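You operate a simulated robot arm through the tools that you are given. There is no shell and no other tool.

Carry out the task below with a simulated two-armed robot. There is one attempt and no reset: what you move stays moved.

TASK
On the plywood bench, fold the cloth in half.

It is judged by the outcome, as a careful person would: the job done as asked, and still so three seconds after it is handed in. It fails if anything else is knocked over, pushed out of place, dropped, spilled or broken. Flat cloth is picked up by pressing the open fingertips on it (5 to 10 N) and closing them slowly along it; thin cloth reads only 2 to 8 mm in the jaws.

THE ROBOT
Two 7-joint arms with two-finger parallel grippers on one trunk, on a base that moves. Base frame: it is fixed to the floor where the robot stands at the start and does not move with it; the origin is under the middle of the robot, x ahead of it, y to its left, z up. Units: mm, rad, N and s.
The left shoulder is at the start at [20, 170, 1078], the right one opposite. With the tool pointing down near the work surface each hand reaches from about 200 to 680 mm from the robot's upright axis, wherever it stands, measured 20 degrees to its own side. Places, roughly: plywood bench [300, 500, 800]. Payload 3.8 kg a hand.
The tool frame of a hand sits at the grasp point between the pads (the TCP): z along the fingers, y along the line on which they close. The tips reach 30 mm beyond it. The gripper opens to 110 mm. The fingers are 20 mm wide and 10 mm thick; the gripper's body (48 by 112 mm) begins 55 mm behind the TCP.
Orientation is that of the tool frame in the base frame, as a unit quaternion [w, x, y, z]. With the fingers straight down and closing along the base's y, the tool's x points along the base's -x, its y along +y and its z along -z.

THE INTERFACE
- The arms move only by the tool drive_tool. It takes "left_rows", "right_rows" or both (then of equal length, played together; a hand with none holds still); each is a list of rows, each a list of 6 numbers: the shift along the tool's x, y, z in m, then the turn, a rotation vector about the tool's x, y, z in degrees. In form: [[x, y, z, rx, ry, rz], ...]. A call has 1 to 20 rows; each row shifts and turns the commanded pose from where the row before left it, along the tool's axes as they then stand. "left_fingers" and "right_fingers" are, for a hand that has rows, the finger opening in m, from 0 to 0.11, set as the call begins (left out, the last holds). A row lasts 0.2 s, in which the tool goes at most 50 mm and 0.15 rad; a call with a longer step from one row to the next is refused whole, and so is a gripper value outside its range. Where a pose cannot be reached the arm comes as near as it can. A force on the tool above 40 N (or 10 N above the force at the start of the call, whichever is more), or a blocked arm, ends the call early, and 0.2 s more pass. Each finger travels about 72 mm/s and halts on what it meets, pressing with about 29 N; the grip force reading is that of the motor and also rises with nothing between the fingers. The clock runs only during rows and for 0.2 s after the last one: add rows that do not move to give the fingers time. It gives the time, the measured TCP pose, the force on the tool (base axes), the opening and the grip force at its end, in the units of the frame above (readings bear some noise), with the torque about the TCP (base axes, N m) and any sound that the robot's microphone picked up, and new pictures: "show" is both (left out), scene, wrist or none (wrist: the cameras of the hands that moved).
- Cameras (640 x 400 px; columns grow to the right, rows downward): "scene" is now at [111.6, -16.8, 1222.9]; the picture's right is [-0.13, -0.99, 0.00], its down [-0.60, 0.08, -0.79] and it looks along [0.79, -0.10, -0.61] (base axes); focal length 262 px, centre (320, 200). "left" rides on the left gripper at [73, -17, -103] in its tool frame; the picture's right is [0.23, 0.97, 0.00], its down [-0.76, 0.18, -0.62] and it looks along [-0.61, 0.14, 0.78] (tool axes); focal length 222 px, centre (320, 200). "right" rides on the right gripper at [72, 17, -103] in its tool frame; the picture's right is [-0.23, 0.97, 0.00], its down [-0.76, -0.18, -0.62] and it looks along [-0.61, -0.14, 0.78] (tool axes); focal length 222 px, centre (320, 200). There is no depth. A picture from a camera that has moved, and an enlarged one, comes with that camera's place and axes in the base frame and with its lens. The place of the scene camera against the robot may be out by one fixed shift of up to 12 mm in any direction.
- lift_body(by): moves the trunk up (or, below 0, down) by that many mm; the arms and the scene camera ride with it, the base frame stays. It gives what a move gives, with no picture.
- roll_base(legs): drives the robot by 1 to 6 legs, each [ahead, turn to the left] in mm and rad, along the robot's own axes; the way and the turn of a leg run together, so that a leg with both is an arc; at most 1500 mm and 3.142 rad a leg. The arms and the cameras ride along, it lands a little off, and it stops where it bumps. It gives what a move gives, and a new picture of the scene camera.
- head_to(pan, tilt): turns the head with the scene camera to pan (to the left, within 1.396 rad either way) and tilt (down, from -0.506 to 1.204), counted from straight ahead of the robot. It gives what a move gives, and a new picture of the scene camera.
- inspect(camera, box): a new picture of the part [left, top, right, bottom] of that camera's present view, enlarged. It takes no simulated time.
- hand_in(): hands the job in; it is judged then, once.

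Nothing tells you exact positions but the pictures and the camera data. Unless the task says otherwise, let go and move clear before handing in.

The tools are called as a command line: name --argument value ..., lists and objects as JSON in quotes. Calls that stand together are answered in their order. drive_tool: Moves the arms, as the interface text tells. Its arguments: {"type":"object","properties":{"left_rows":{"type":"array"},"left_fingers":{"type":"number"},"right_rows":{"type":"array"},"right_fingers":{"type":"number"},"show":{"type":"string","enum":["both","scene","wrist","none"]}},"required":[]} The other tools are called the same way: lift_body (by) moves the trunk up or down; roll_base (legs) drives the base; head_to (pan, tilt) turns the head that bears the scene camera; inspect (camera, box) takes an enlarged picture of a part of a camera's view; hand_in () hands the job in.

At the start:

```text
time_s: 0.0
left_position: [495.2, 195.7, 1046.3]
left_orientation: [0.0, -0.001, 1.0, 0.0]
left_contact_force: [0.8, 0.7, 0.6]
left_torque: [0.01, 0.01, 0.0]
left_opening: 109.8
left_grasp_force: 0.0
right_position: [465.3, -211.6, 1044.2]
right_orientation: [0.0, 0.0, 1.0, 0.0]
right_contact_force: [-0.2, -0.5, 0.1]
right_torque: [0.03, 0.02, 0.0]
right_opening: 110.0
right_grasp_force: 0.0
trunk travel left (down, up): [-175.0, 395.0]
robot x, y, heading: [-0.4, 3.3, 0.003]
head pan, tilt (commanded): [-0.129, 0.656]
```

scene: 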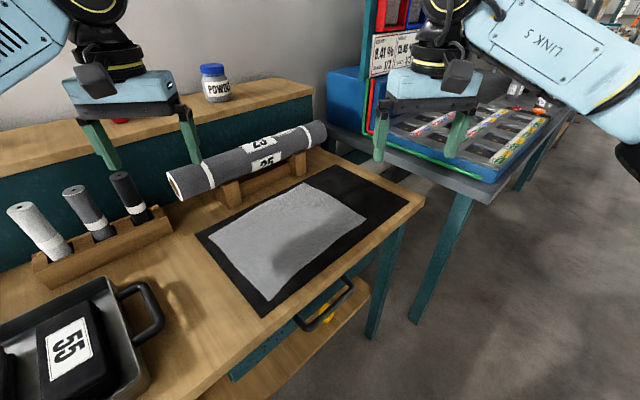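
right: 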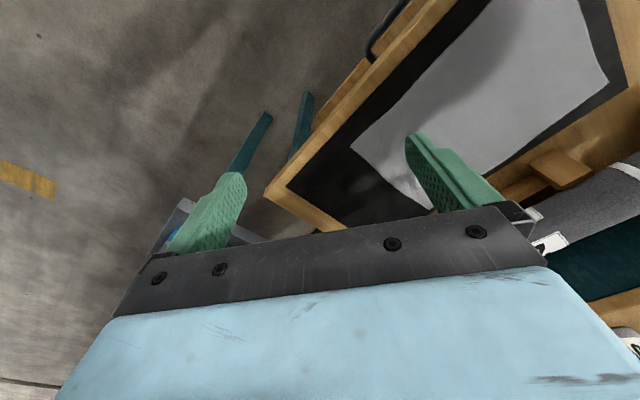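
left: 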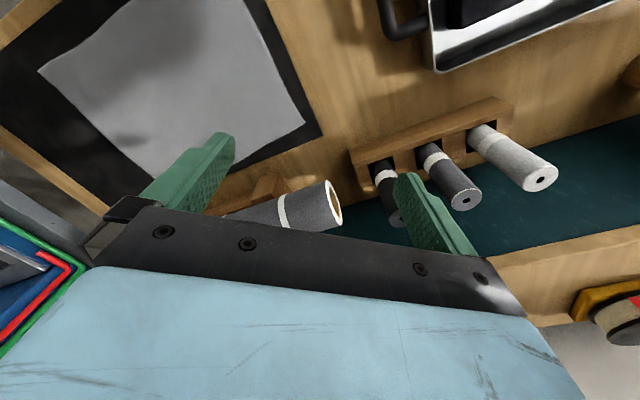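

I see a grey cloth on a black mat near the right end of the bench, with a roll on a holder behind it. I put its corners at roughly (742,-56), (582,-193), (375,33) and (546,170). The bench looks turned about 40° to the left of the robot, so I'll look closer before planning.

inspect --camera "scene" --box '[160, 110, 450, 330]'

inspect --camera "right" --box '[240, 0, 640, 250]'

inspect --camera "left" --box '[0, 0, 400, 250]'

```text
1.82 times, centred on (305, 220) of scene
camera zoom: at [111.6, -16.8, 1222.9], right [-0.13, -0.99, 0.0], down [-0.6, 0.08, -0.79], along [0.79, -0.1, -0.61], focal length 477 px, centre (347, 164)
```

zoom: 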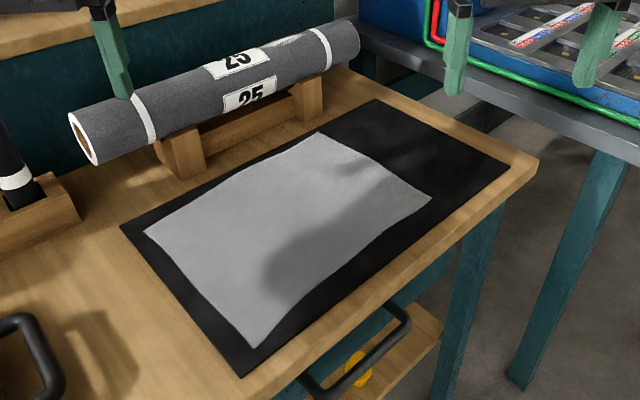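

```text
1.60 times, centred on (440, 125) of right
camera zoom: at [392.7, -194.6, 1148.6], right [0.23, 0.97, 0.0], down [0.76, -0.18, 0.62], along [0.61, -0.14, -0.78], focal length 355 px, centre (128, 320)
```

zoom: 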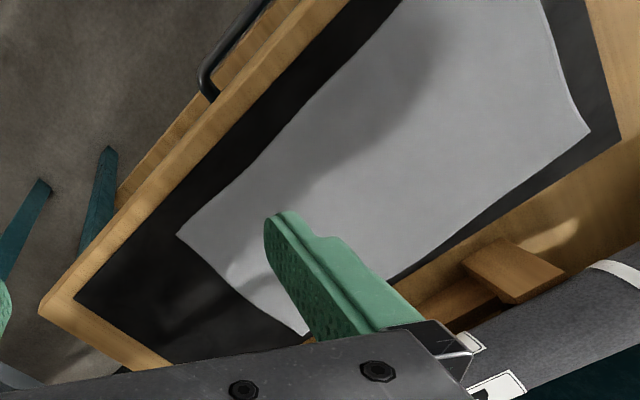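

```text
1.60 times, centred on (200, 125) of left
camera zoom: at [424.0, 177.4, 1147.7], right [-0.23, 0.97, 0.0], down [0.76, 0.18, 0.62], along [0.61, 0.14, -0.78], focal length 355 px, centre (512, 320)
```

zoom: 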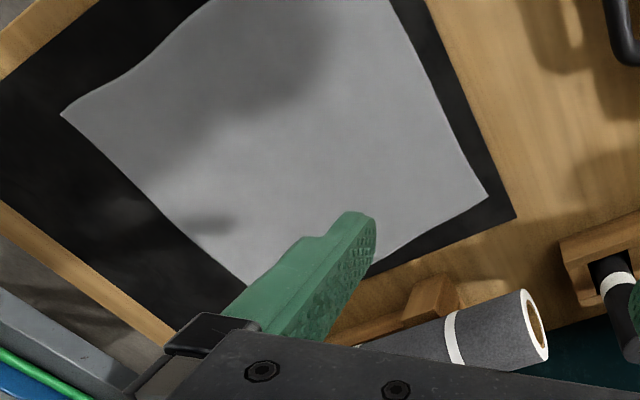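

The wrist and scene views agree on a cloth surface at about z = 806. The cloth is about 292 x 219 mm and centred near (555, 0), with its short side pointing along a heading of about 0.675 rad. I'll raise the trunk for clearance, then move to stand square in front of the cloth.

lift_body --by 180

```text
time_s: 2.0
left_position: [495.7, 195.6, 1224.8]
left_orientation: [0.0, -0.001, 1.0, 0.0]
left_contact_force: [-0.3, 0.1, 0.2]
left_torque: [-0.02, -0.01, 0.01]
left_opening: 110.2
left_grasp_force: 0.0
right_position: [466.0, -211.8, 1224.4]
right_orientation: [0.001, 0.0, 1.0, 0.0]
right_contact_force: [-0.9, -0.5, 0.2]
right_torque: [0.0, -0.04, 0.01]
right_opening: 109.9
right_grasp_force: 0.0
trunk travel left (down, up): [-355.0, 215.0]
robot x, y, heading: [0.2, 1.8, -0.001]
head pan, tilt (commanded): [-0.129, 0.656]
```

The trunk is up. I'll now turn right toward the spot in front of the cloth and check that the way is clear before driving.

roll_base --legs '[[0, -1.065]]'

```text
time_s: 5.1
left_position: [411.3, -340.0, 1225.7]
left_orientation: [0.0, 0.507, 0.862, 0.001]
left_contact_force: [0.4, -0.1, -0.7]
left_torque: [-0.01, 0.0, 0.0]
left_opening: 109.7
left_grasp_force: 0.0
right_position: [40.1, -508.1, 1226.0]
right_orientation: [0.0, 0.507, 0.862, 0.0]
right_contact_force: [0.1, -0.3, -1.3]
right_torque: [0.0, -0.02, 0.05]
right_opening: 109.9
right_grasp_force: 0.1
trunk travel left (down, up): [-355.0, 215.0]
robot x, y, heading: [2.2, 1.8, -1.062]
head pan, tilt (commanded): [-0.129, 0.656]
camera scene: at [46.6, -104.6, 1402.9], right [-0.93, -0.37, 0.0], down [-0.23, 0.57, -0.79], along [0.29, -0.74, -0.61], focal length 262 px, centre (320, 200)
```

scene: 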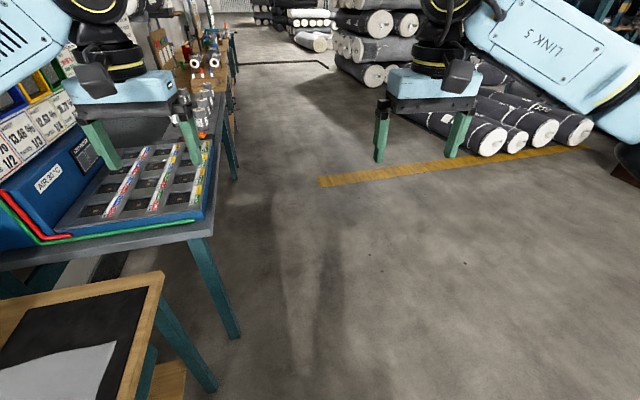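

The floor ahead is clear. I'll drive forward about 353 mm and turn left to face the bench.

roll_base --legs '[[353, 0], [0, 1.74]]'

```text
time_s: 11.6
left_position: [431.2, 157.1, 1224.9]
left_orientation: [0.0, -0.338, 0.941, 0.0]
left_contact_force: [0.3, -0.2, 0.3]
left_torque: [0.01, -0.01, 0.02]
left_opening: 109.6
left_grasp_force: 0.1
right_position: [665.2, -176.5, 1225.4]
right_orientation: [0.0, -0.338, 0.941, 0.0]
right_contact_force: [-0.3, -0.1, 0.5]
right_torque: [0.02, 0.01, 0.01]
right_opening: 110.3
right_grasp_force: 0.1
trunk travel left (down, up): [-355.0, 215.0]
robot x, y, heading: [169.8, -308.3, 0.691]
head pan, tilt (commanded): [-0.129, 0.656]
camera scene: at [266.2, -255.4, 1402.9], right [0.53, -0.85, 0.0], down [-0.52, -0.32, -0.79], along [0.67, 0.42, -0.61], focal length 262 px, centre (320, 200)
```

scene: 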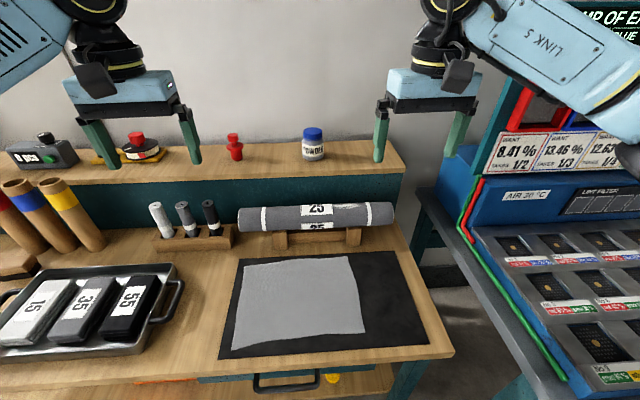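

The robot now faces the bench with the cloth ahead. I'll point the head at the cloth for a square view.

head_to --pan 0.0 --tilt 0.95

inspect --camera "scene" --box '[160, 60, 480, 260]'

```text
time_s: 12.4
left_position: [432.3, 156.6, 1225.4]
left_orientation: [0.0, -0.338, 0.941, 0.0]
left_contact_force: [-0.1, 0.2, -1.0]
left_torque: [-0.02, -0.01, 0.0]
left_opening: 110.0
left_grasp_force: 0.0
right_position: [666.6, -177.0, 1224.5]
right_orientation: [0.0, -0.337, 0.942, 0.0]
right_contact_force: [0.6, 0.4, -1.1]
right_torque: [0.0, 0.01, 0.01]
right_opening: 109.8
right_grasp_force: 0.1
trunk travel left (down, up): [-355.0, 215.0]
robot x, y, heading: [170.0, -309.7, 0.691]
head pan, tilt (commanded): [0.0, 0.949]
camera scene: at [249.1, -255.3, 1379.5], right [0.64, -0.77, 0.0], down [-0.63, -0.52, -0.58], along [0.45, 0.37, -0.81], focal length 262 px, centre (320, 200)
```

scene: 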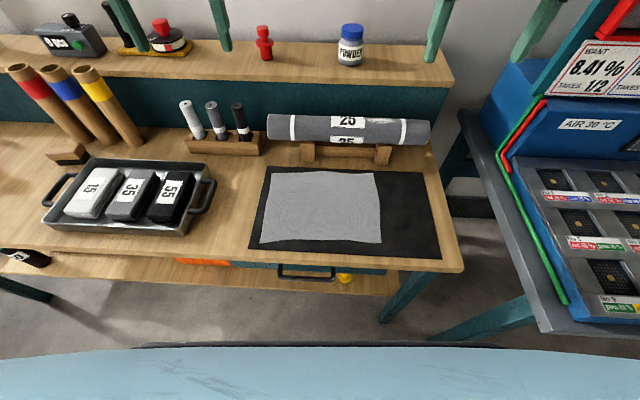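

```text
2.00 times, centred on (320, 160) of scene
camera zoom: at [249.1, -255.3, 1379.5], right [0.64, -0.77, 0.0], down [-0.63, -0.52, -0.58], along [0.45, 0.37, -0.81], focal length 525 px, centre (320, 280)
```

zoom: 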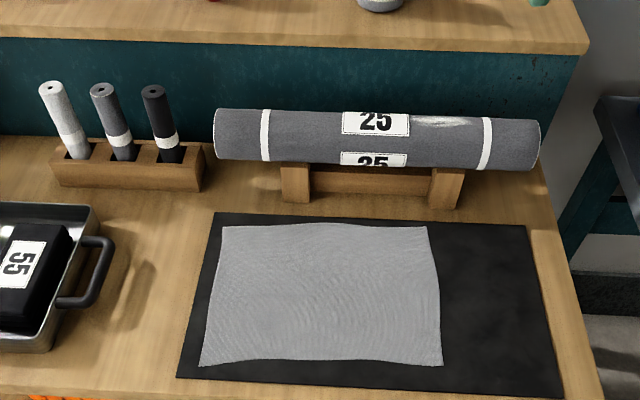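

I'm standing square to the cloth. In the robot's frame it spans about X 380–603 and Y −160 to +135. The roll's front is at about X 650, and the space above the cloth is free. I'll lower the trunk back to working height.

lift_body --by -180

drive_tool --left_rows '[[0, 0, 0, 0, 0, 0], [0, 0, 0, 0, 0, 0]]' --right_rows '[[0, 0, 0, 0, 0, 0], [0, 0, 0, 0, 0, 0]]' --left_fingers 0.04 --right_fingers 0.04 --show "both"

```text
time_s: 14.4
left_position: [431.3, 155.1, 1044.7]
left_orientation: [-0.001, -0.338, 0.941, 0.0]
left_contact_force: [0.2, -0.4, 0.2]
left_torque: [0.01, -0.02, -0.01]
left_opening: 109.8
left_grasp_force: 0.1
right_position: [664.6, -179.1, 1045.2]
right_orientation: [0.0, -0.338, 0.941, 0.0]
right_contact_force: [0.0, -0.2, -1.0]
right_torque: [-0.01, 0.01, 0.01]
right_opening: 110.0
right_grasp_force: 0.1
trunk travel left (down, up): [-175.0, 395.0]
robot x, y, heading: [172.0, -313.5, 0.689]
head pan, tilt (commanded): [0.0, 0.949]
```

```text
time_s: 15.0
left_position: [431.6, 157.2, 1046.1]
left_orientation: [0.0, -0.337, 0.941, 0.0]
left_contact_force: [0.7, -1.0, 0.8]
left_torque: [0.01, 0.04, -0.02]
left_opening: 40.2
left_grasp_force: 0.0
right_position: [665.7, -177.3, 1045.1]
right_orientation: [0.0, -0.338, 0.941, 0.0]
right_contact_force: [0.0, 0.1, 0.5]
right_torque: [-0.02, -0.01, 0.04]
right_opening: 40.1
right_grasp_force: 0.0
trunk travel left (down, up): [-175.0, 395.0]
robot x, y, heading: [173.3, -307.5, 0.69]
head pan, tilt (commanded): [0.0, 0.949]
camera scene: at [249.1, -255.3, 1199.4], right [0.64, -0.77, 0.0], down [-0.63, -0.52, -0.58], along [0.45, 0.37, -0.81], focal length 262 px, centre (320, 200)
camera right: at [599.0, -209.9, 1148.8], right [-0.44, 0.9, 0.0], down [0.7, 0.35, 0.62], along [0.56, 0.28, -0.78], focal length 222 px, centre (320, 200)
camera left: at [386.4, 96.9, 1147.8], right [-0.8, 0.61, 0.0], down [0.47, 0.62, 0.62], along [0.38, 0.5, -0.78], focal length 222 px, centre (320, 200)
```

scene: 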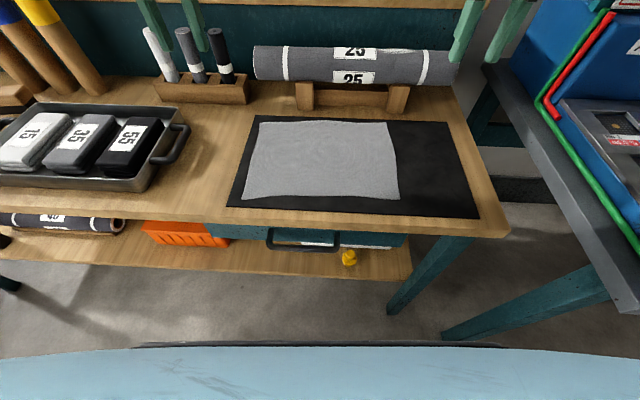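
right: 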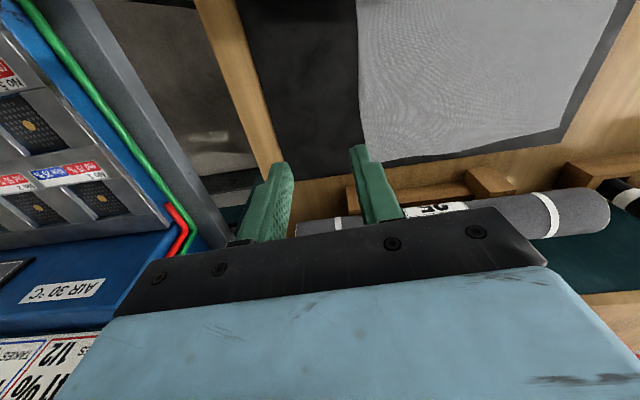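
left: 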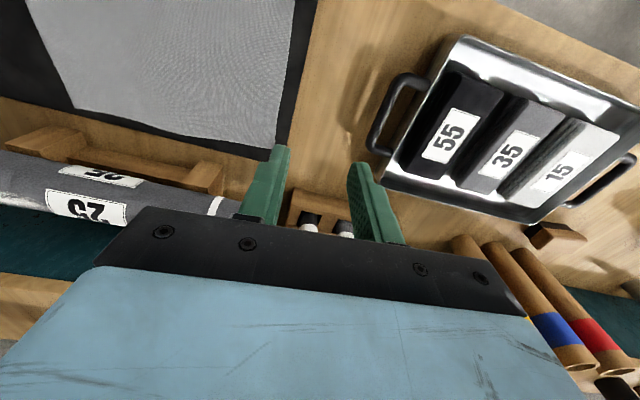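

The hands are up and clear, with their fingers 40 mm open. I'll enlarge the wrist views to fix the far corners more exactly.

inspect --camera "left" --box '[0, 0, 320, 200]'

inspect --camera "right" --box '[320, 0, 640, 200]'

inspect --camera "scene" --box '[200, 90, 440, 240]'

```text
2.00 times, centred on (160, 100) of left
camera zoom: at [386.4, 96.9, 1147.8], right [-0.8, 0.61, 0.0], down [0.47, 0.62, 0.62], along [0.38, 0.5, -0.78], focal length 444 px, centre (640, 400)
```

zoom: 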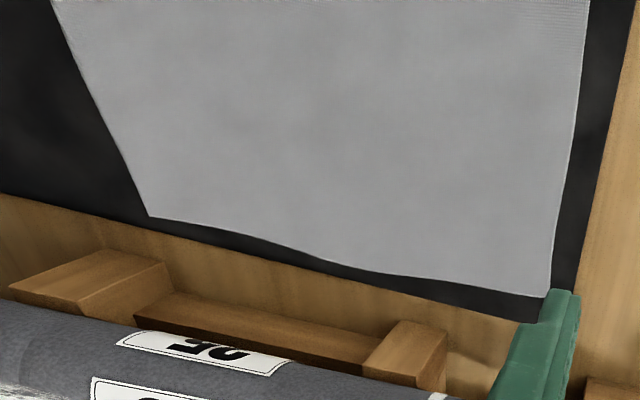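

```text
2.00 times, centred on (480, 100) of right
camera zoom: at [599.0, -209.9, 1148.8], right [-0.44, 0.9, 0.0], down [0.7, 0.35, 0.62], along [0.56, 0.28, -0.78], focal length 444 px, centre (0, 400)
```

zoom: 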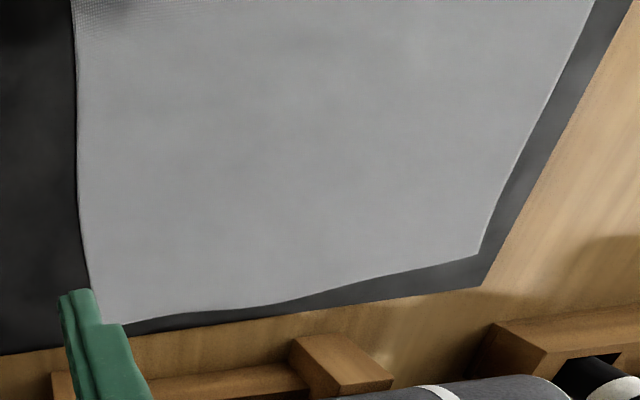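

```text
2.67 times, centred on (320, 165) of scene
camera zoom: at [249.1, -255.3, 1199.4], right [0.64, -0.77, 0.0], down [-0.63, -0.52, -0.58], along [0.45, 0.37, -0.81], focal length 700 px, centre (320, 293)
```

zoom: 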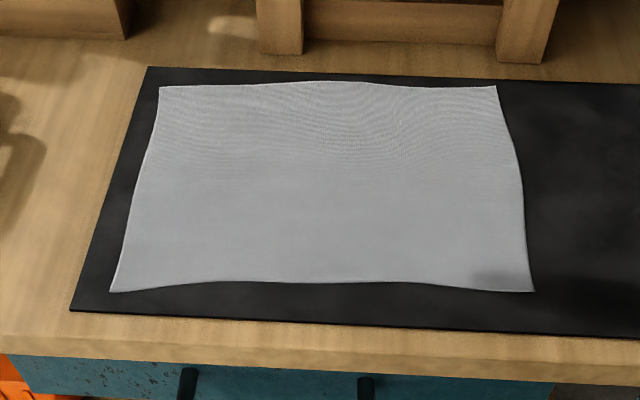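

Both wrist cameras agree: far-left corner D is at about X 604, Y 140 and far-right corner A at about X 605, Y −154, on z ≈ 806. The roll's front is at about X 639. I'll bring both hands over the far corners, closing along the far edge, and stop about 30 mm above the cloth.

drive_tool --left_rows '[[-0.0248, -0.0216, 0, 0, 0, 0], [-0.0248, -0.0216, 0, 0, 0, 0], [-0.0248, -0.0216, 0, 0, 0, 0], [-0.0249, -0.0215, 0, 0, 0, 0], [0, 0, 0.045, 0, 0, 0], [0, 0, 0.045, 0, 0, 0], [0, 0, 0.045, 0, 0, 0], [0, 0, 0.035, 0, 0, 0], [0, 0, 0.005, 0, 0, 0]]' --right_rows '[[-0.0329, 0.0231, 0, 0, 0, 0], [-0.0329, 0.0231, 0, 0, 0, 0], [-0.0329, 0.0231, 0, 0, 0, 0], [-0.0329, 0.0232, 0, 0, 0, 0], [0, 0, 0.045, 0, 0, 0], [0, 0, 0.045, 0, 0, 0], [0, 0, 0.045, 0, 0, 0], [0, 0, 0.035, 0, 0, 0], [0, 0, 0.005, 0, 0, 0]]' --left_fingers 0.04 --right_fingers 0.04 --show "both"

```text
time_s: 17.0
left_position: [561.3, 153.0, 871.2]
left_orientation: [0.0, -0.338, 0.941, 0.0]
left_contact_force: [-0.1, 0.8, -0.6]
left_torque: [-0.03, 0.0, 0.01]
left_opening: 40.0
left_grasp_force: 0.1
right_position: [708.8, -21.3, 870.4]
right_orientation: [0.0, -0.338, 0.941, 0.0]
right_contact_force: [0.6, -0.2, 0.1]
right_torque: [0.0, 0.02, 0.0]
right_opening: 39.8
right_grasp_force: 0.1
trunk travel left (down, up): [-175.0, 395.0]
robot x, y, heading: [175.5, -308.9, 0.688]
head pan, tilt (commanded): [0.0, 0.949]
camera scene: at [249.0, -255.3, 1199.5], right [0.64, -0.77, 0.0], down [-0.63, -0.52, -0.58], along [0.45, 0.37, -0.81], focal length 262 px, centre (320, 200)
camera right: at [641.8, -54.4, 973.7], right [-0.44, 0.9, 0.0], down [0.7, 0.35, 0.62], along [0.56, 0.28, -0.78], focal length 222 px, centre (320, 200)
camera left: at [517.1, 93.6, 972.7], right [-0.8, 0.61, 0.0], down [0.47, 0.62, 0.62], along [0.38, 0.5, -0.78], focal length 222 px, centre (320, 200)
```

scene: 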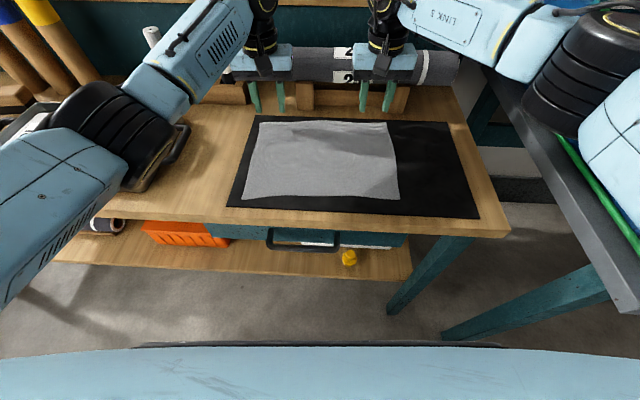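
right: 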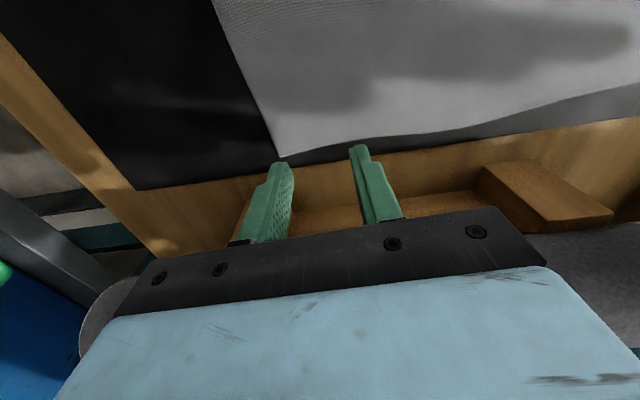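
left: 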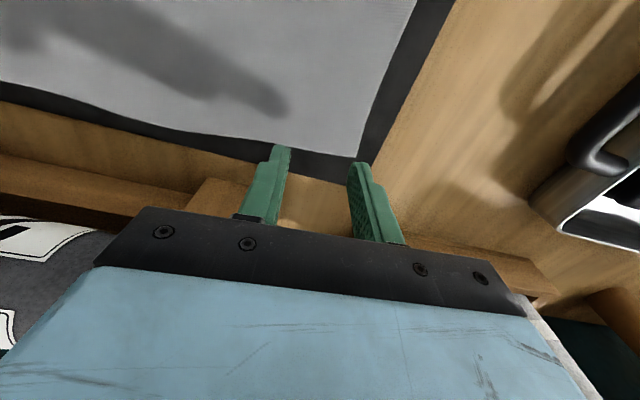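

The fingers straddle the far-edge corners well, with about 17 mm of cloth under the fingers' width and 2–5 mm outside the outer fingers. The left forearm hangs high over the tray, so I'll keep watching it. Next I'll lower gently to contact.

drive_tool --left_rows '[[0, 0, 0.01, 0, 0, 0], [0, 0, 0.01, 0, 0, 0], [0, 0, 0.006, 0, 0, 0], [0, 0, 0.003, 0, 0, 0], [0, 0, 0, 0, 0, 0]]' --right_rows '[[0, 0, 0.01, 0, 0, 0], [0, 0, 0.01, 0, 0, 0], [0, 0, 0.006, 0, 0, 0], [0, 0, 0.003, 0, 0, 0], [0, 0, 0, 0, 0, 0]]' --show "both"

```text
time_s: 18.2
left_position: [561.9, 154.2, 841.4]
left_orientation: [0.0, -0.339, 0.941, 0.0]
left_contact_force: [0.6, 0.1, -0.4]
left_torque: [0.01, 0.01, 0.03]
left_opening: 40.0
left_grasp_force: 0.1
right_position: [709.8, -21.8, 841.4]
right_orientation: [0.0, -0.338, 0.941, 0.0]
right_contact_force: [-0.7, -0.8, -0.2]
right_torque: [0.02, -0.01, -0.02]
right_opening: 40.0
right_grasp_force: 0.1
trunk travel left (down, up): [-175.0, 395.0]
robot x, y, heading: [169.5, -308.4, 0.687]
head pan, tilt (commanded): [0.0, 0.949]
camera scene: at [249.1, -255.3, 1199.4], right [0.64, -0.77, 0.0], down [-0.63, -0.52, -0.58], along [0.45, 0.37, -0.81], focal length 262 px, centre (320, 200)
camera right: at [641.9, -54.6, 944.6], right [-0.44, 0.9, 0.0], down [0.7, 0.35, 0.62], along [0.56, 0.28, -0.78], focal length 222 px, centre (320, 200)
camera left: at [517.8, 93.7, 943.6], right [-0.8, 0.61, 0.0], down [0.47, 0.62, 0.62], along [0.38, 0.5, -0.78], focal length 222 px, centre (320, 200)
```

scene: 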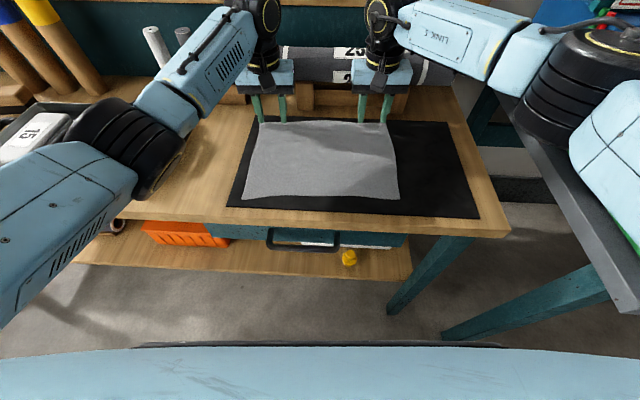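
right: 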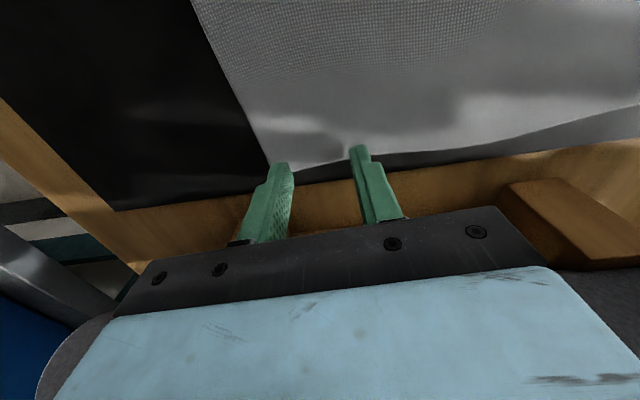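
left: 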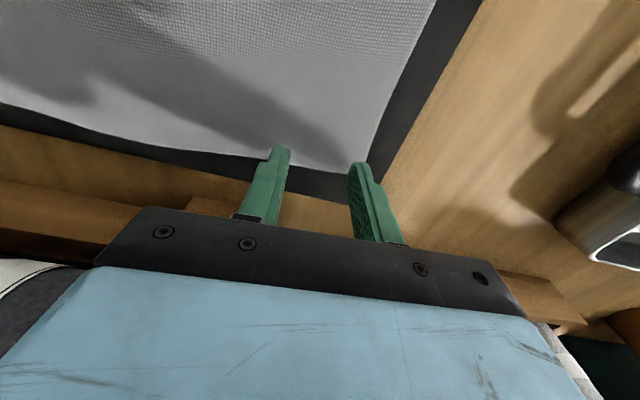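

No contact yet. Before going lower I want to be sure the left elbow clears the tray.

inspect --camera "scene" --box '[0, 60, 240, 210]'

inspect --camera "left" --box '[440, 100, 640, 300]'

```text
2.67 times, centred on (120, 135) of scene
camera zoom: at [249.1, -255.3, 1199.4], right [0.64, -0.77, 0.0], down [-0.63, -0.52, -0.58], along [0.45, 0.37, -0.81], focal length 700 px, centre (853, 373)
```

zoom: 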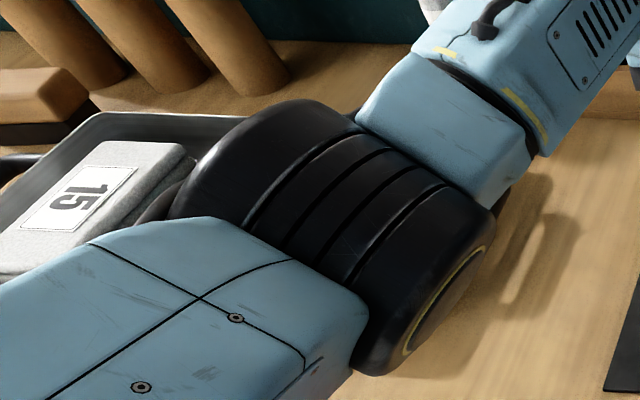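

```text
2.00 times, centred on (540, 200) of left
camera zoom: at [517.8, 93.7, 943.6], right [-0.8, 0.61, 0.0], down [0.47, 0.62, 0.62], along [0.38, 0.5, -0.78], focal length 444 px, centre (-120, 200)
```

zoom: 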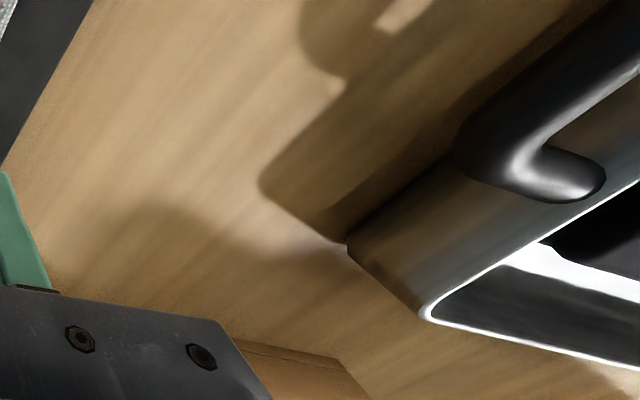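

The tray hasn't moved, but the left elbow is low beside it. Raising the trunk and reaching down further will keep both elbows higher, so I'll do that.

lift_body --by 200

drive_tool --left_rows '[[0, 0, 0.04, 0, 0, 0], [0, 0, 0.04, 0, 0, 0], [0, 0, 0.04, 0, 0, 0], [0, 0, 0.035, 0, 0, 0], [0, 0, 0.025, 0, 0, 0], [0, 0, 0, 0, 0, 0], [0, 0, 0, 0, 0, 0]]' --right_rows '[[0, 0, 0.04, 0, 0, 0], [0, 0, 0.04, 0, 0, 0], [0, 0, 0.04, 0, 0, 0], [0, 0, 0.035, 0, 0, 0], [0, 0, 0.025, 0, 0, 0], [0, 0, 0, 0, 0, 0], [0, 0, 0, 0, 0, 0]]' --show "both"

```text
time_s: 20.4
left_position: [562.5, 154.0, 1042.0]
left_orientation: [0.0, -0.338, 0.941, 0.0]
left_contact_force: [0.2, -0.7, 0.4]
left_torque: [0.01, -0.01, 0.03]
left_opening: 40.4
left_grasp_force: 0.0
right_position: [708.3, -21.6, 1040.9]
right_orientation: [-0.001, -0.338, 0.941, 0.0]
right_contact_force: [1.4, 0.8, -0.4]
right_torque: [0.01, -0.01, 0.0]
right_opening: 39.9
right_grasp_force: 0.0
trunk travel left (down, up): [-375.0, 195.0]
robot x, y, heading: [170.3, -310.5, 0.69]
head pan, tilt (commanded): [0.0, 0.949]
```

```text
time_s: 22.0
left_position: [552.1, 147.1, 864.9]
left_orientation: [-0.001, -0.338, 0.941, 0.0]
left_contact_force: [0.0, -0.2, -0.7]
left_torque: [-0.01, 0.02, -0.01]
left_opening: 40.2
left_grasp_force: 0.0
left hand out of reach, approached as far as the arm can: row 5
right_position: [704.1, -27.5, 864.6]
right_orientation: [0.0, -0.338, 0.941, 0.001]
right_contact_force: [-0.5, 0.5, 0.0]
right_torque: [0.02, 0.02, -0.02]
right_opening: 40.1
right_grasp_force: 0.0
right hand out of reach, approached as far as the arm can: row 5
trunk travel left (down, up): [-375.0, 195.0]
robot x, y, heading: [171.0, -308.0, 0.69]
head pan, tilt (commanded): [0.0, 0.949]
camera scene: at [248.9, -255.3, 1399.4], right [0.64, -0.77, 0.0], down [-0.63, -0.52, -0.58], along [0.45, 0.37, -0.81], focal length 262 px, centre (320, 200)
camera right: at [636.4, -60.7, 967.1], right [-0.44, 0.9, 0.0], down [0.7, 0.35, 0.62], along [0.56, 0.28, -0.78], focal length 222 px, centre (320, 200)
camera left: at [507.7, 87.8, 967.0], right [-0.8, 0.61, 0.0], down [0.47, 0.62, 0.62], along [0.38, 0.5, -0.78], focal length 222 px, centre (320, 200)
```

scene: 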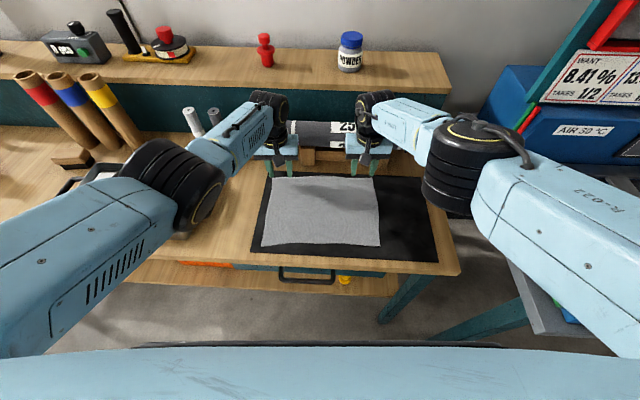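
right: 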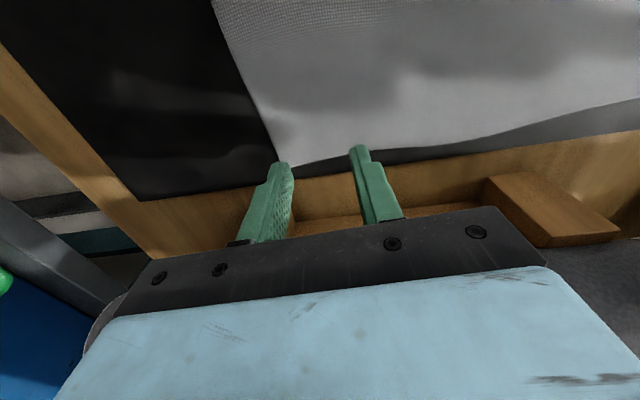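
left: 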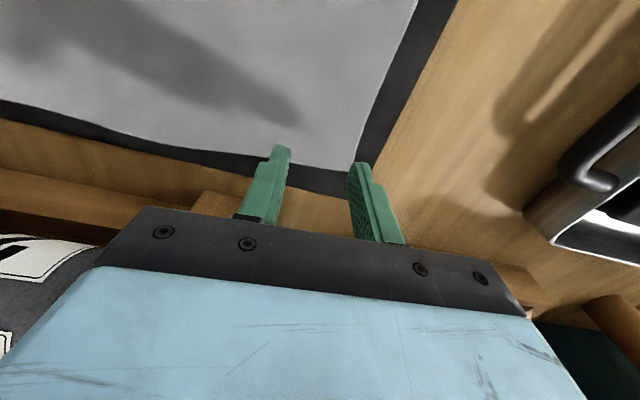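

At this trunk height the arms come up short of the far edge. I'll raise the hands first, then drop the trunk by 110 mm as a compromise.

drive_tool --left_rows '[[0, 0, -0.04, 0, 0, 0], [0, 0, -0.04, 0, 0, 0], [0, 0, -0.03, 0, 0, 0]]' --right_rows '[[0, 0, -0.04, 0, 0, 0], [0, 0, -0.04, 0, 0, 0], [0, 0, -0.03, 0, 0, 0]]' --show "none"

lift_body --by -110

drive_tool --left_rows '[[0, 0, 0, 0, 0, 0], [0, 0, 0, 0, 0, 0]]' --right_rows '[[0, 0, 0, 0, 0, 0], [0, 0, 0, 0, 0, 0]]' --show "both"

```text
time_s: 22.8
left_position: [552.6, 147.7, 974.5]
left_orientation: [0.0, -0.338, 0.941, 0.0]
left_contact_force: [-0.8, 0.4, 0.5]
left_torque: [0.02, 0.04, -0.01]
left_opening: 39.9
left_grasp_force: 0.1
right_position: [702.5, -29.9, 974.2]
right_orientation: [0.0, -0.338, 0.941, 0.001]
right_contact_force: [0.0, 1.9, -0.5]
right_torque: [0.0, 0.0, -0.02]
right_opening: 40.0
right_grasp_force: 0.1
trunk travel left (down, up): [-375.0, 195.0]
robot x, y, heading: [174.2, -306.6, 0.691]
head pan, tilt (commanded): [0.0, 0.949]
```

```text
time_s: 24.2
left_position: [552.1, 147.3, 865.6]
left_orientation: [0.002, -0.337, 0.942, -0.001]
left_contact_force: [0.1, -0.5, 1.2]
left_torque: [0.0, 0.01, 0.01]
left_opening: 39.9
left_grasp_force: 0.1
right_position: [704.6, -28.3, 863.9]
right_orientation: [0.0, -0.338, 0.941, -0.001]
right_contact_force: [-0.5, -0.9, 0.1]
right_torque: [0.02, -0.02, 0.0]
right_opening: 40.0
right_grasp_force: 0.0
trunk travel left (down, up): [-265.0, 305.0]
robot x, y, heading: [171.3, -309.0, 0.688]
head pan, tilt (commanded): [0.0, 0.949]
```

```text
time_s: 24.8
left_position: [552.5, 147.3, 865.9]
left_orientation: [0.0, -0.337, 0.941, 0.0]
left_contact_force: [-0.4, -0.6, -0.2]
left_torque: [0.02, 0.03, 0.03]
left_opening: 40.1
left_grasp_force: 0.2
right_position: [703.3, -28.1, 864.0]
right_orientation: [0.0, -0.338, 0.941, -0.001]
right_contact_force: [0.5, 0.4, 0.4]
right_torque: [0.0, 0.0, 0.0]
right_opening: 40.1
right_grasp_force: 0.0
trunk travel left (down, up): [-265.0, 305.0]
robot x, y, heading: [169.7, -310.8, 0.688]
head pan, tilt (commanded): [0.0, 0.949]
camera scene: at [249.1, -255.3, 1289.4], right [0.64, -0.77, 0.0], down [-0.63, -0.52, -0.58], along [0.45, 0.37, -0.81], focal length 262 px, centre (320, 200)
camera right: at [636.6, -61.2, 967.0], right [-0.44, 0.9, 0.0], down [0.7, 0.35, 0.62], along [0.56, 0.28, -0.78], focal length 222 px, centre (320, 200)
camera left: at [507.7, 88.0, 967.4], right [-0.8, 0.61, 0.0], down [0.47, 0.62, 0.62], along [0.38, 0.5, -0.78], focal length 222 px, centre (320, 200)
```

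scene: 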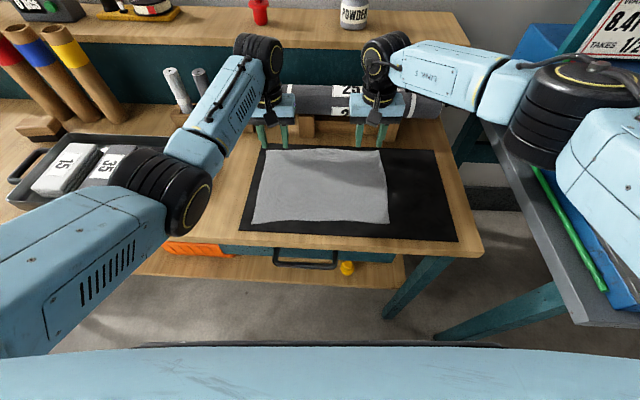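
right: 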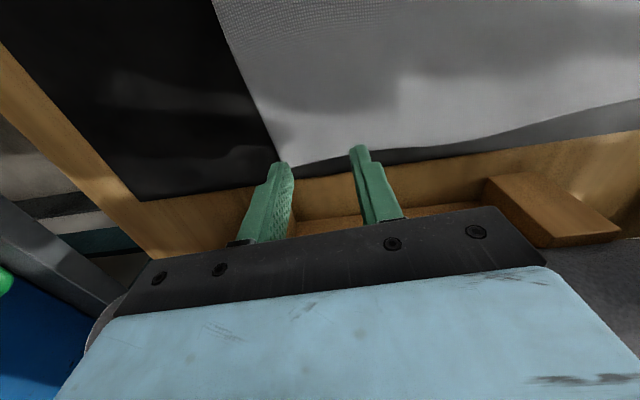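
left: 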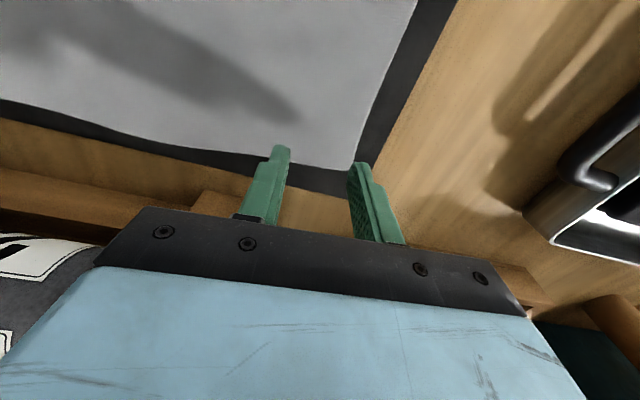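

The elbow now clears the tray. I'll shift both hands back out to the far edge and lower them to just above the cloth.

drive_tool --left_rows '[[-0.006, -0.0007, 0, 0, 0, 0], [-0.006, -0.0006, 0, 0, 0, 0], [0, 0, 0.012, 0, 0, 0], [0, 0, 0.009, 0, 0, 0], [0, 0, 0.0035, 0, 0, 0], [0, 0, 0, 0, 0, 0]]' --right_rows '[[-0.0042, 0, 0, 0, 0, 0], [-0.0043, 0, 0, 0, 0, 0], [0, 0, 0.011, 0, 0, 0], [0, 0, 0.0085, 0, 0, 0], [0, 0, 0.003, 0, 0, 0], [0, 0, 0, 0, 0, 0]]' --show "wrist"

```text
time_s: 26.2
left_position: [563.1, 154.0, 841.4]
left_orientation: [0.0, -0.339, 0.941, 0.0]
left_contact_force: [0.0, -0.5, 0.2]
left_torque: [-0.01, 0.01, 0.03]
left_opening: 40.0
left_grasp_force: 0.0
right_position: [710.0, -23.3, 841.1]
right_orientation: [0.0, -0.338, 0.941, -0.001]
right_contact_force: [-0.6, -0.2, -0.4]
right_torque: [0.01, 0.0, 0.0]
right_opening: 40.4
right_grasp_force: 0.1
trunk travel left (down, up): [-265.0, 305.0]
robot x, y, heading: [174.0, -308.3, 0.687]
head pan, tilt (commanded): [0.0, 0.949]
camera right: at [643.1, -56.1, 944.3], right [-0.44, 0.9, 0.0], down [0.7, 0.35, 0.62], along [0.56, 0.28, -0.78], focal length 222 px, centre (320, 200)
camera left: at [517.8, 94.6, 942.9], right [-0.79, 0.61, 0.0], down [0.47, 0.62, 0.62], along [0.38, 0.5, -0.78], focal length 222 px, centre (320, 200)
```

right: 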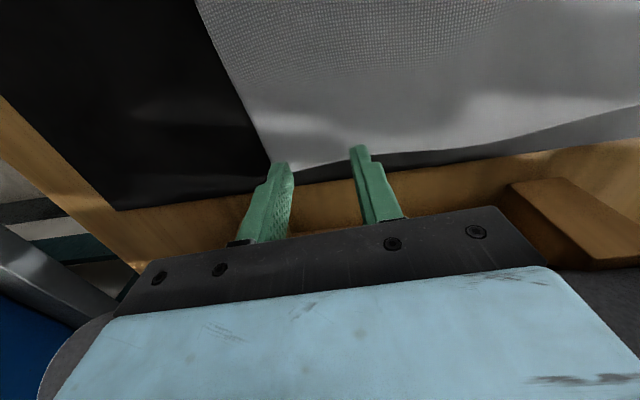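
left: 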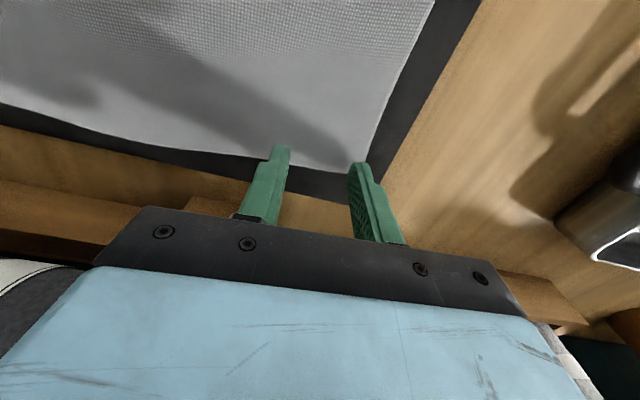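

I'm just above the cloth with no contact yet. I'll press down in small steps and watch the force.

drive_tool --left_rows '[[0, 0, 0.002, 0, 0, 0], [0, 0, 0.002, 0, 0, 0], [0, 0, 0, 0, 0, 0]]' --right_rows '[[0, 0, 0.002, 0, 0, 0], [0, 0, 0.002, 0, 0, 0], [0, 0, 0, 0, 0, 0]]' --show "none"

```text
time_s: 27.0
left_position: [563.2, 154.0, 836.8]
left_orientation: [0.0, -0.339, 0.941, -0.001]
left_contact_force: [0.0, -0.5, 0.4]
left_torque: [-0.01, 0.01, 0.02]
left_opening: 39.9
left_grasp_force: 0.1
right_position: [708.3, -23.2, 836.3]
right_orientation: [0.0, -0.338, 0.941, 0.0]
right_contact_force: [-0.5, -0.5, 0.4]
right_torque: [0.01, -0.01, -0.08]
right_opening: 40.1
right_grasp_force: 0.0
trunk travel left (down, up): [-265.0, 305.0]
robot x, y, heading: [174.3, -308.5, 0.696]
head pan, tilt (commanded): [0.0, 0.949]
```

drive_tool --left_rows '[[0, 0, 0.0015, 0, 0, 0], [0, 0, 0, 0, 0, 0]]' --right_rows '[[0, 0, 0.0015, 0, 0, 0], [0, 0, 0, 0, 0, 0]]' --show "none"

```text
time_s: 27.6
left_position: [563.1, 154.3, 833.7]
left_orientation: [0.0, -0.338, 0.941, 0.0]
left_contact_force: [-0.4, -0.6, 0.4]
left_torque: [-0.03, 0.02, 0.03]
left_opening: 39.9
left_grasp_force: 0.1
right_position: [709.7, -22.8, 836.8]
right_orientation: [0.0, -0.338, 0.941, 0.001]
right_contact_force: [-0.2, -0.5, -0.4]
right_torque: [-0.01, 0.02, 0.0]
right_opening: 39.9
right_grasp_force: 0.2
trunk travel left (down, up): [-265.0, 305.0]
robot x, y, heading: [173.5, -309.6, 0.695]
head pan, tilt (commanded): [0.0, 0.949]
```

Still no contact, so I'll continue in 1.5 mm steps.

drive_tool --left_rows '[[0, 0, 0.0015, 0, 0, 0], [0, 0, 0, 0, 0, 0]]' --right_rows '[[0, 0, 0.0015, 0, 0, 0], [0, 0, 0, 0, 0, 0]]' --show "none"

```text
time_s: 28.2
left_position: [562.7, 154.3, 834.6]
left_orientation: [0.002, -0.337, 0.941, 0.0]
left_contact_force: [-1.0, -0.1, 4.1]
left_torque: [-0.01, 0.0, 0.02]
left_opening: 40.0
left_grasp_force: 0.1
right_position: [709.2, -22.0, 835.2]
right_orientation: [-0.001, -0.338, 0.941, -0.001]
right_contact_force: [-0.1, 0.3, 0.9]
right_torque: [-0.04, 0.02, 0.01]
right_opening: 40.1
right_grasp_force: 0.1
trunk travel left (down, up): [-265.0, 305.0]
robot x, y, heading: [173.0, -307.2, 0.689]
head pan, tilt (commanded): [0.0, 0.949]
```

The left hand is touching at 4 N and the right is just reaching the cloth. I'll even them out to about 6–7 N.

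drive_tool --left_rows '[[0, 0, 0.0006, 0, 0, 0], [0, 0, 0, 0, 0, 0]]' --right_rows '[[0, 0, 0.0014, 0, 0, 0], [0, 0, 0, 0, 0, 0]]' --show "wrist"

```text
time_s: 28.8
left_position: [561.5, 154.2, 834.2]
left_orientation: [0.002, -0.338, 0.941, 0.001]
left_contact_force: [2.1, 0.6, 8.2]
left_torque: [0.02, -0.01, 0.01]
left_opening: 39.9
left_grasp_force: 0.0
right_position: [709.1, -22.6, 835.3]
right_orientation: [0.001, -0.338, 0.941, 0.0]
right_contact_force: [0.9, -0.5, 8.2]
right_torque: [-0.06, -0.04, 0.01]
right_opening: 40.4
right_grasp_force: 0.0
trunk travel left (down, up): [-265.0, 305.0]
robot x, y, heading: [173.6, -310.5, 0.689]
head pan, tilt (commanded): [0.0, 0.949]
camera right: at [642.8, -55.8, 937.4], right [-0.44, 0.9, 0.0], down [0.7, 0.35, 0.62], along [0.56, 0.28, -0.78], focal length 222 px, centre (320, 200)
camera left: at [517.8, 94.4, 936.3], right [-0.8, 0.61, 0.0], down [0.47, 0.62, 0.63], along [0.38, 0.5, -0.78], focal length 222 px, centre (320, 200)
```

right: 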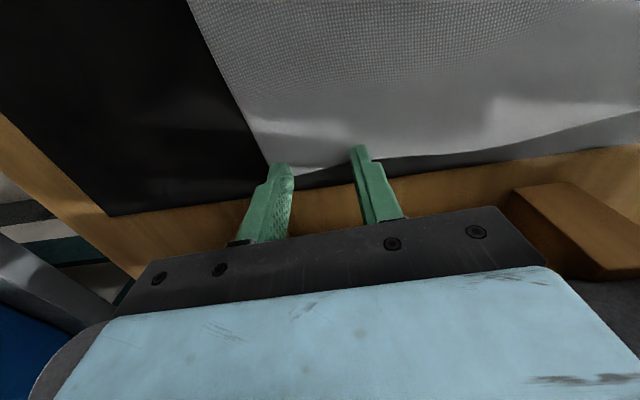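
left: 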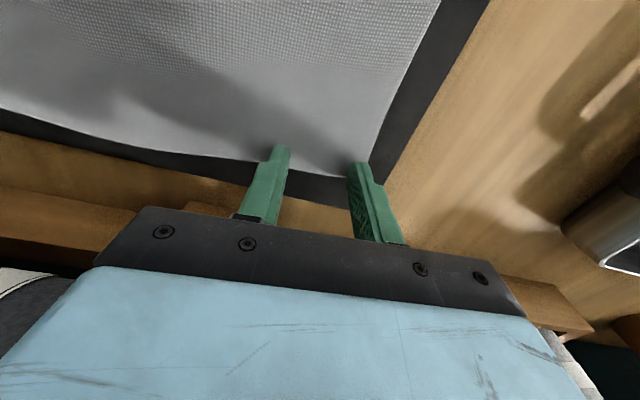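

Both hands press at about 8 N. I'll close slowly in small steps, sliding each hand inward so the inner finger stays put and the outer one gathers the corner.

drive_tool --left_rows '[[0, -0.0015, 0, 0, 0, 0], [0, -0.0015, 0, 0, 0, 0]]' --right_rows '[[0, 0.0015, 0, 0, 0, 0], [0, 0.0015, 0, 0, 0, 0]]' --left_fingers 0.034 --right_fingers 0.034 --show "wrist"

```text
time_s: 29.4
left_position: [564.2, 152.1, 834.0]
left_orientation: [0.002, -0.339, 0.941, 0.001]
left_contact_force: [-0.7, 5.0, 9.1]
left_torque: [0.14, -0.01, -0.03]
left_opening: 32.6
left_grasp_force: 0.0
right_position: [708.9, -21.6, 835.1]
right_orientation: [0.001, -0.338, 0.941, 0.0]
right_contact_force: [3.3, -4.2, 11.9]
right_torque: [-0.08, -0.01, 0.05]
right_opening: 31.5
right_grasp_force: 0.1
trunk travel left (down, up): [-265.0, 305.0]
robot x, y, heading: [168.6, -310.0, 0.689]
head pan, tilt (commanded): [0.0, 0.949]
camera right: at [641.5, -54.6, 937.3], right [-0.44, 0.9, 0.0], down [0.7, 0.35, 0.63], along [0.56, 0.28, -0.78], focal length 222 px, centre (320, 200)
camera left: at [518.8, 92.3, 936.3], right [-0.8, 0.61, 0.0], down [0.47, 0.62, 0.63], along [0.38, 0.5, -0.78], focal length 222 px, centre (320, 200)
```

right: 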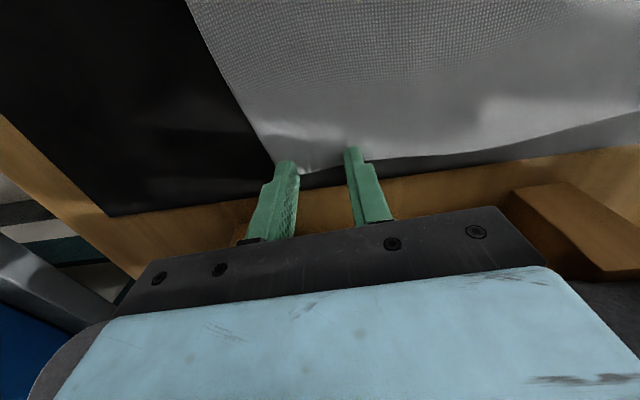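
left: 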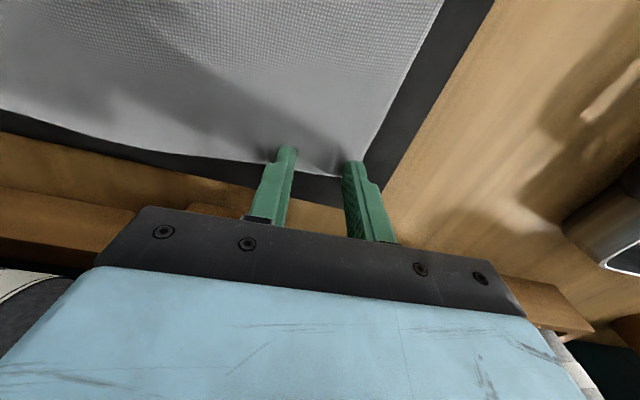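

The cloth is starting to gather between the fingertips. I'll keep going slowly and ease the right hand up a touch.

drive_tool --left_rows '[[0, -0.0015, 0, 0, 0, 0], [0, -0.0015, 0, 0, 0, 0]]' --right_rows '[[0, 0.0015, -0.0004, 0, 0, 0], [0, 0.0015, 0, 0, 0, 0]]' --left_fingers 0.027 --right_fingers 0.027 --show "none"

drive_tool --left_rows '[[0, -0.0015, 0, 0, 0, 0], [0, -0.0015, 0, 0, 0, 0]]' --right_rows '[[0, 0.0015, 0, 0, 0, 0], [0, 0.0015, 0, 0, 0, 0]]' --left_fingers 0.021 --right_fingers 0.021 --show "wrist"

```text
time_s: 30.0
left_position: [565.4, 149.7, 835.0]
left_orientation: [0.0, -0.338, 0.941, 0.002]
left_contact_force: [-3.2, 2.5, 12.2]
left_torque: [0.0, 0.06, -0.05]
left_opening: 25.2
left_grasp_force: 0.1
right_position: [706.2, -18.8, 834.8]
right_orientation: [0.002, -0.337, 0.942, -0.001]
right_contact_force: [5.5, -2.5, 9.6]
right_torque: [-0.07, -0.09, -0.01]
right_opening: 26.4
right_grasp_force: 0.1
trunk travel left (down, up): [-265.0, 305.0]
robot x, y, heading: [169.4, -310.6, 0.692]
head pan, tilt (commanded): [0.0, 0.949]
```

```text
time_s: 30.6
left_position: [565.9, 148.9, 834.5]
left_orientation: [0.0, -0.338, 0.941, 0.001]
left_contact_force: [-5.5, 4.5, 14.1]
left_torque: [0.06, 0.15, -0.05]
left_opening: 20.7
left_grasp_force: 0.1
right_position: [702.3, -17.3, 834.1]
right_orientation: [0.001, -0.338, 0.941, 0.0]
right_contact_force: [3.1, -4.3, 6.3]
right_torque: [-0.11, -0.05, 0.0]
right_opening: 20.7
right_grasp_force: 0.1
trunk travel left (down, up): [-265.0, 305.0]
robot x, y, heading: [169.8, -309.2, 0.687]
head pan, tilt (commanded): [0.0, 0.949]
camera right: at [635.9, -49.7, 937.5], right [-0.44, 0.9, 0.0], down [0.7, 0.35, 0.62], along [0.56, 0.28, -0.78], focal length 222 px, centre (320, 200)
camera left: at [522.0, 87.9, 936.3], right [-0.8, 0.61, 0.0], down [0.47, 0.62, 0.63], along [0.38, 0.5, -0.78], focal length 222 px, centre (320, 200)
```

right: 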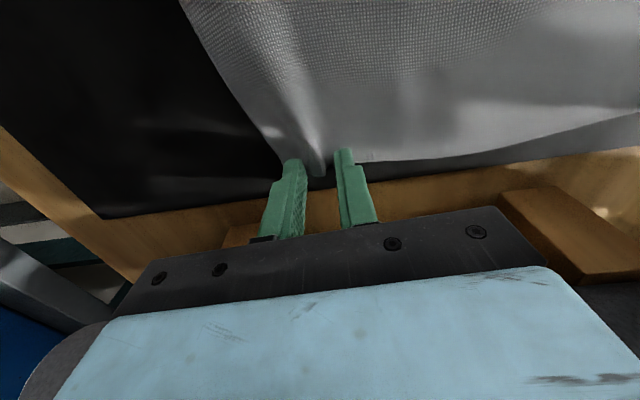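
left: 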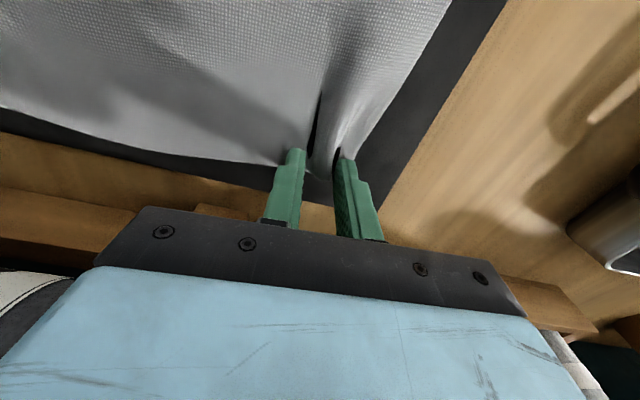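

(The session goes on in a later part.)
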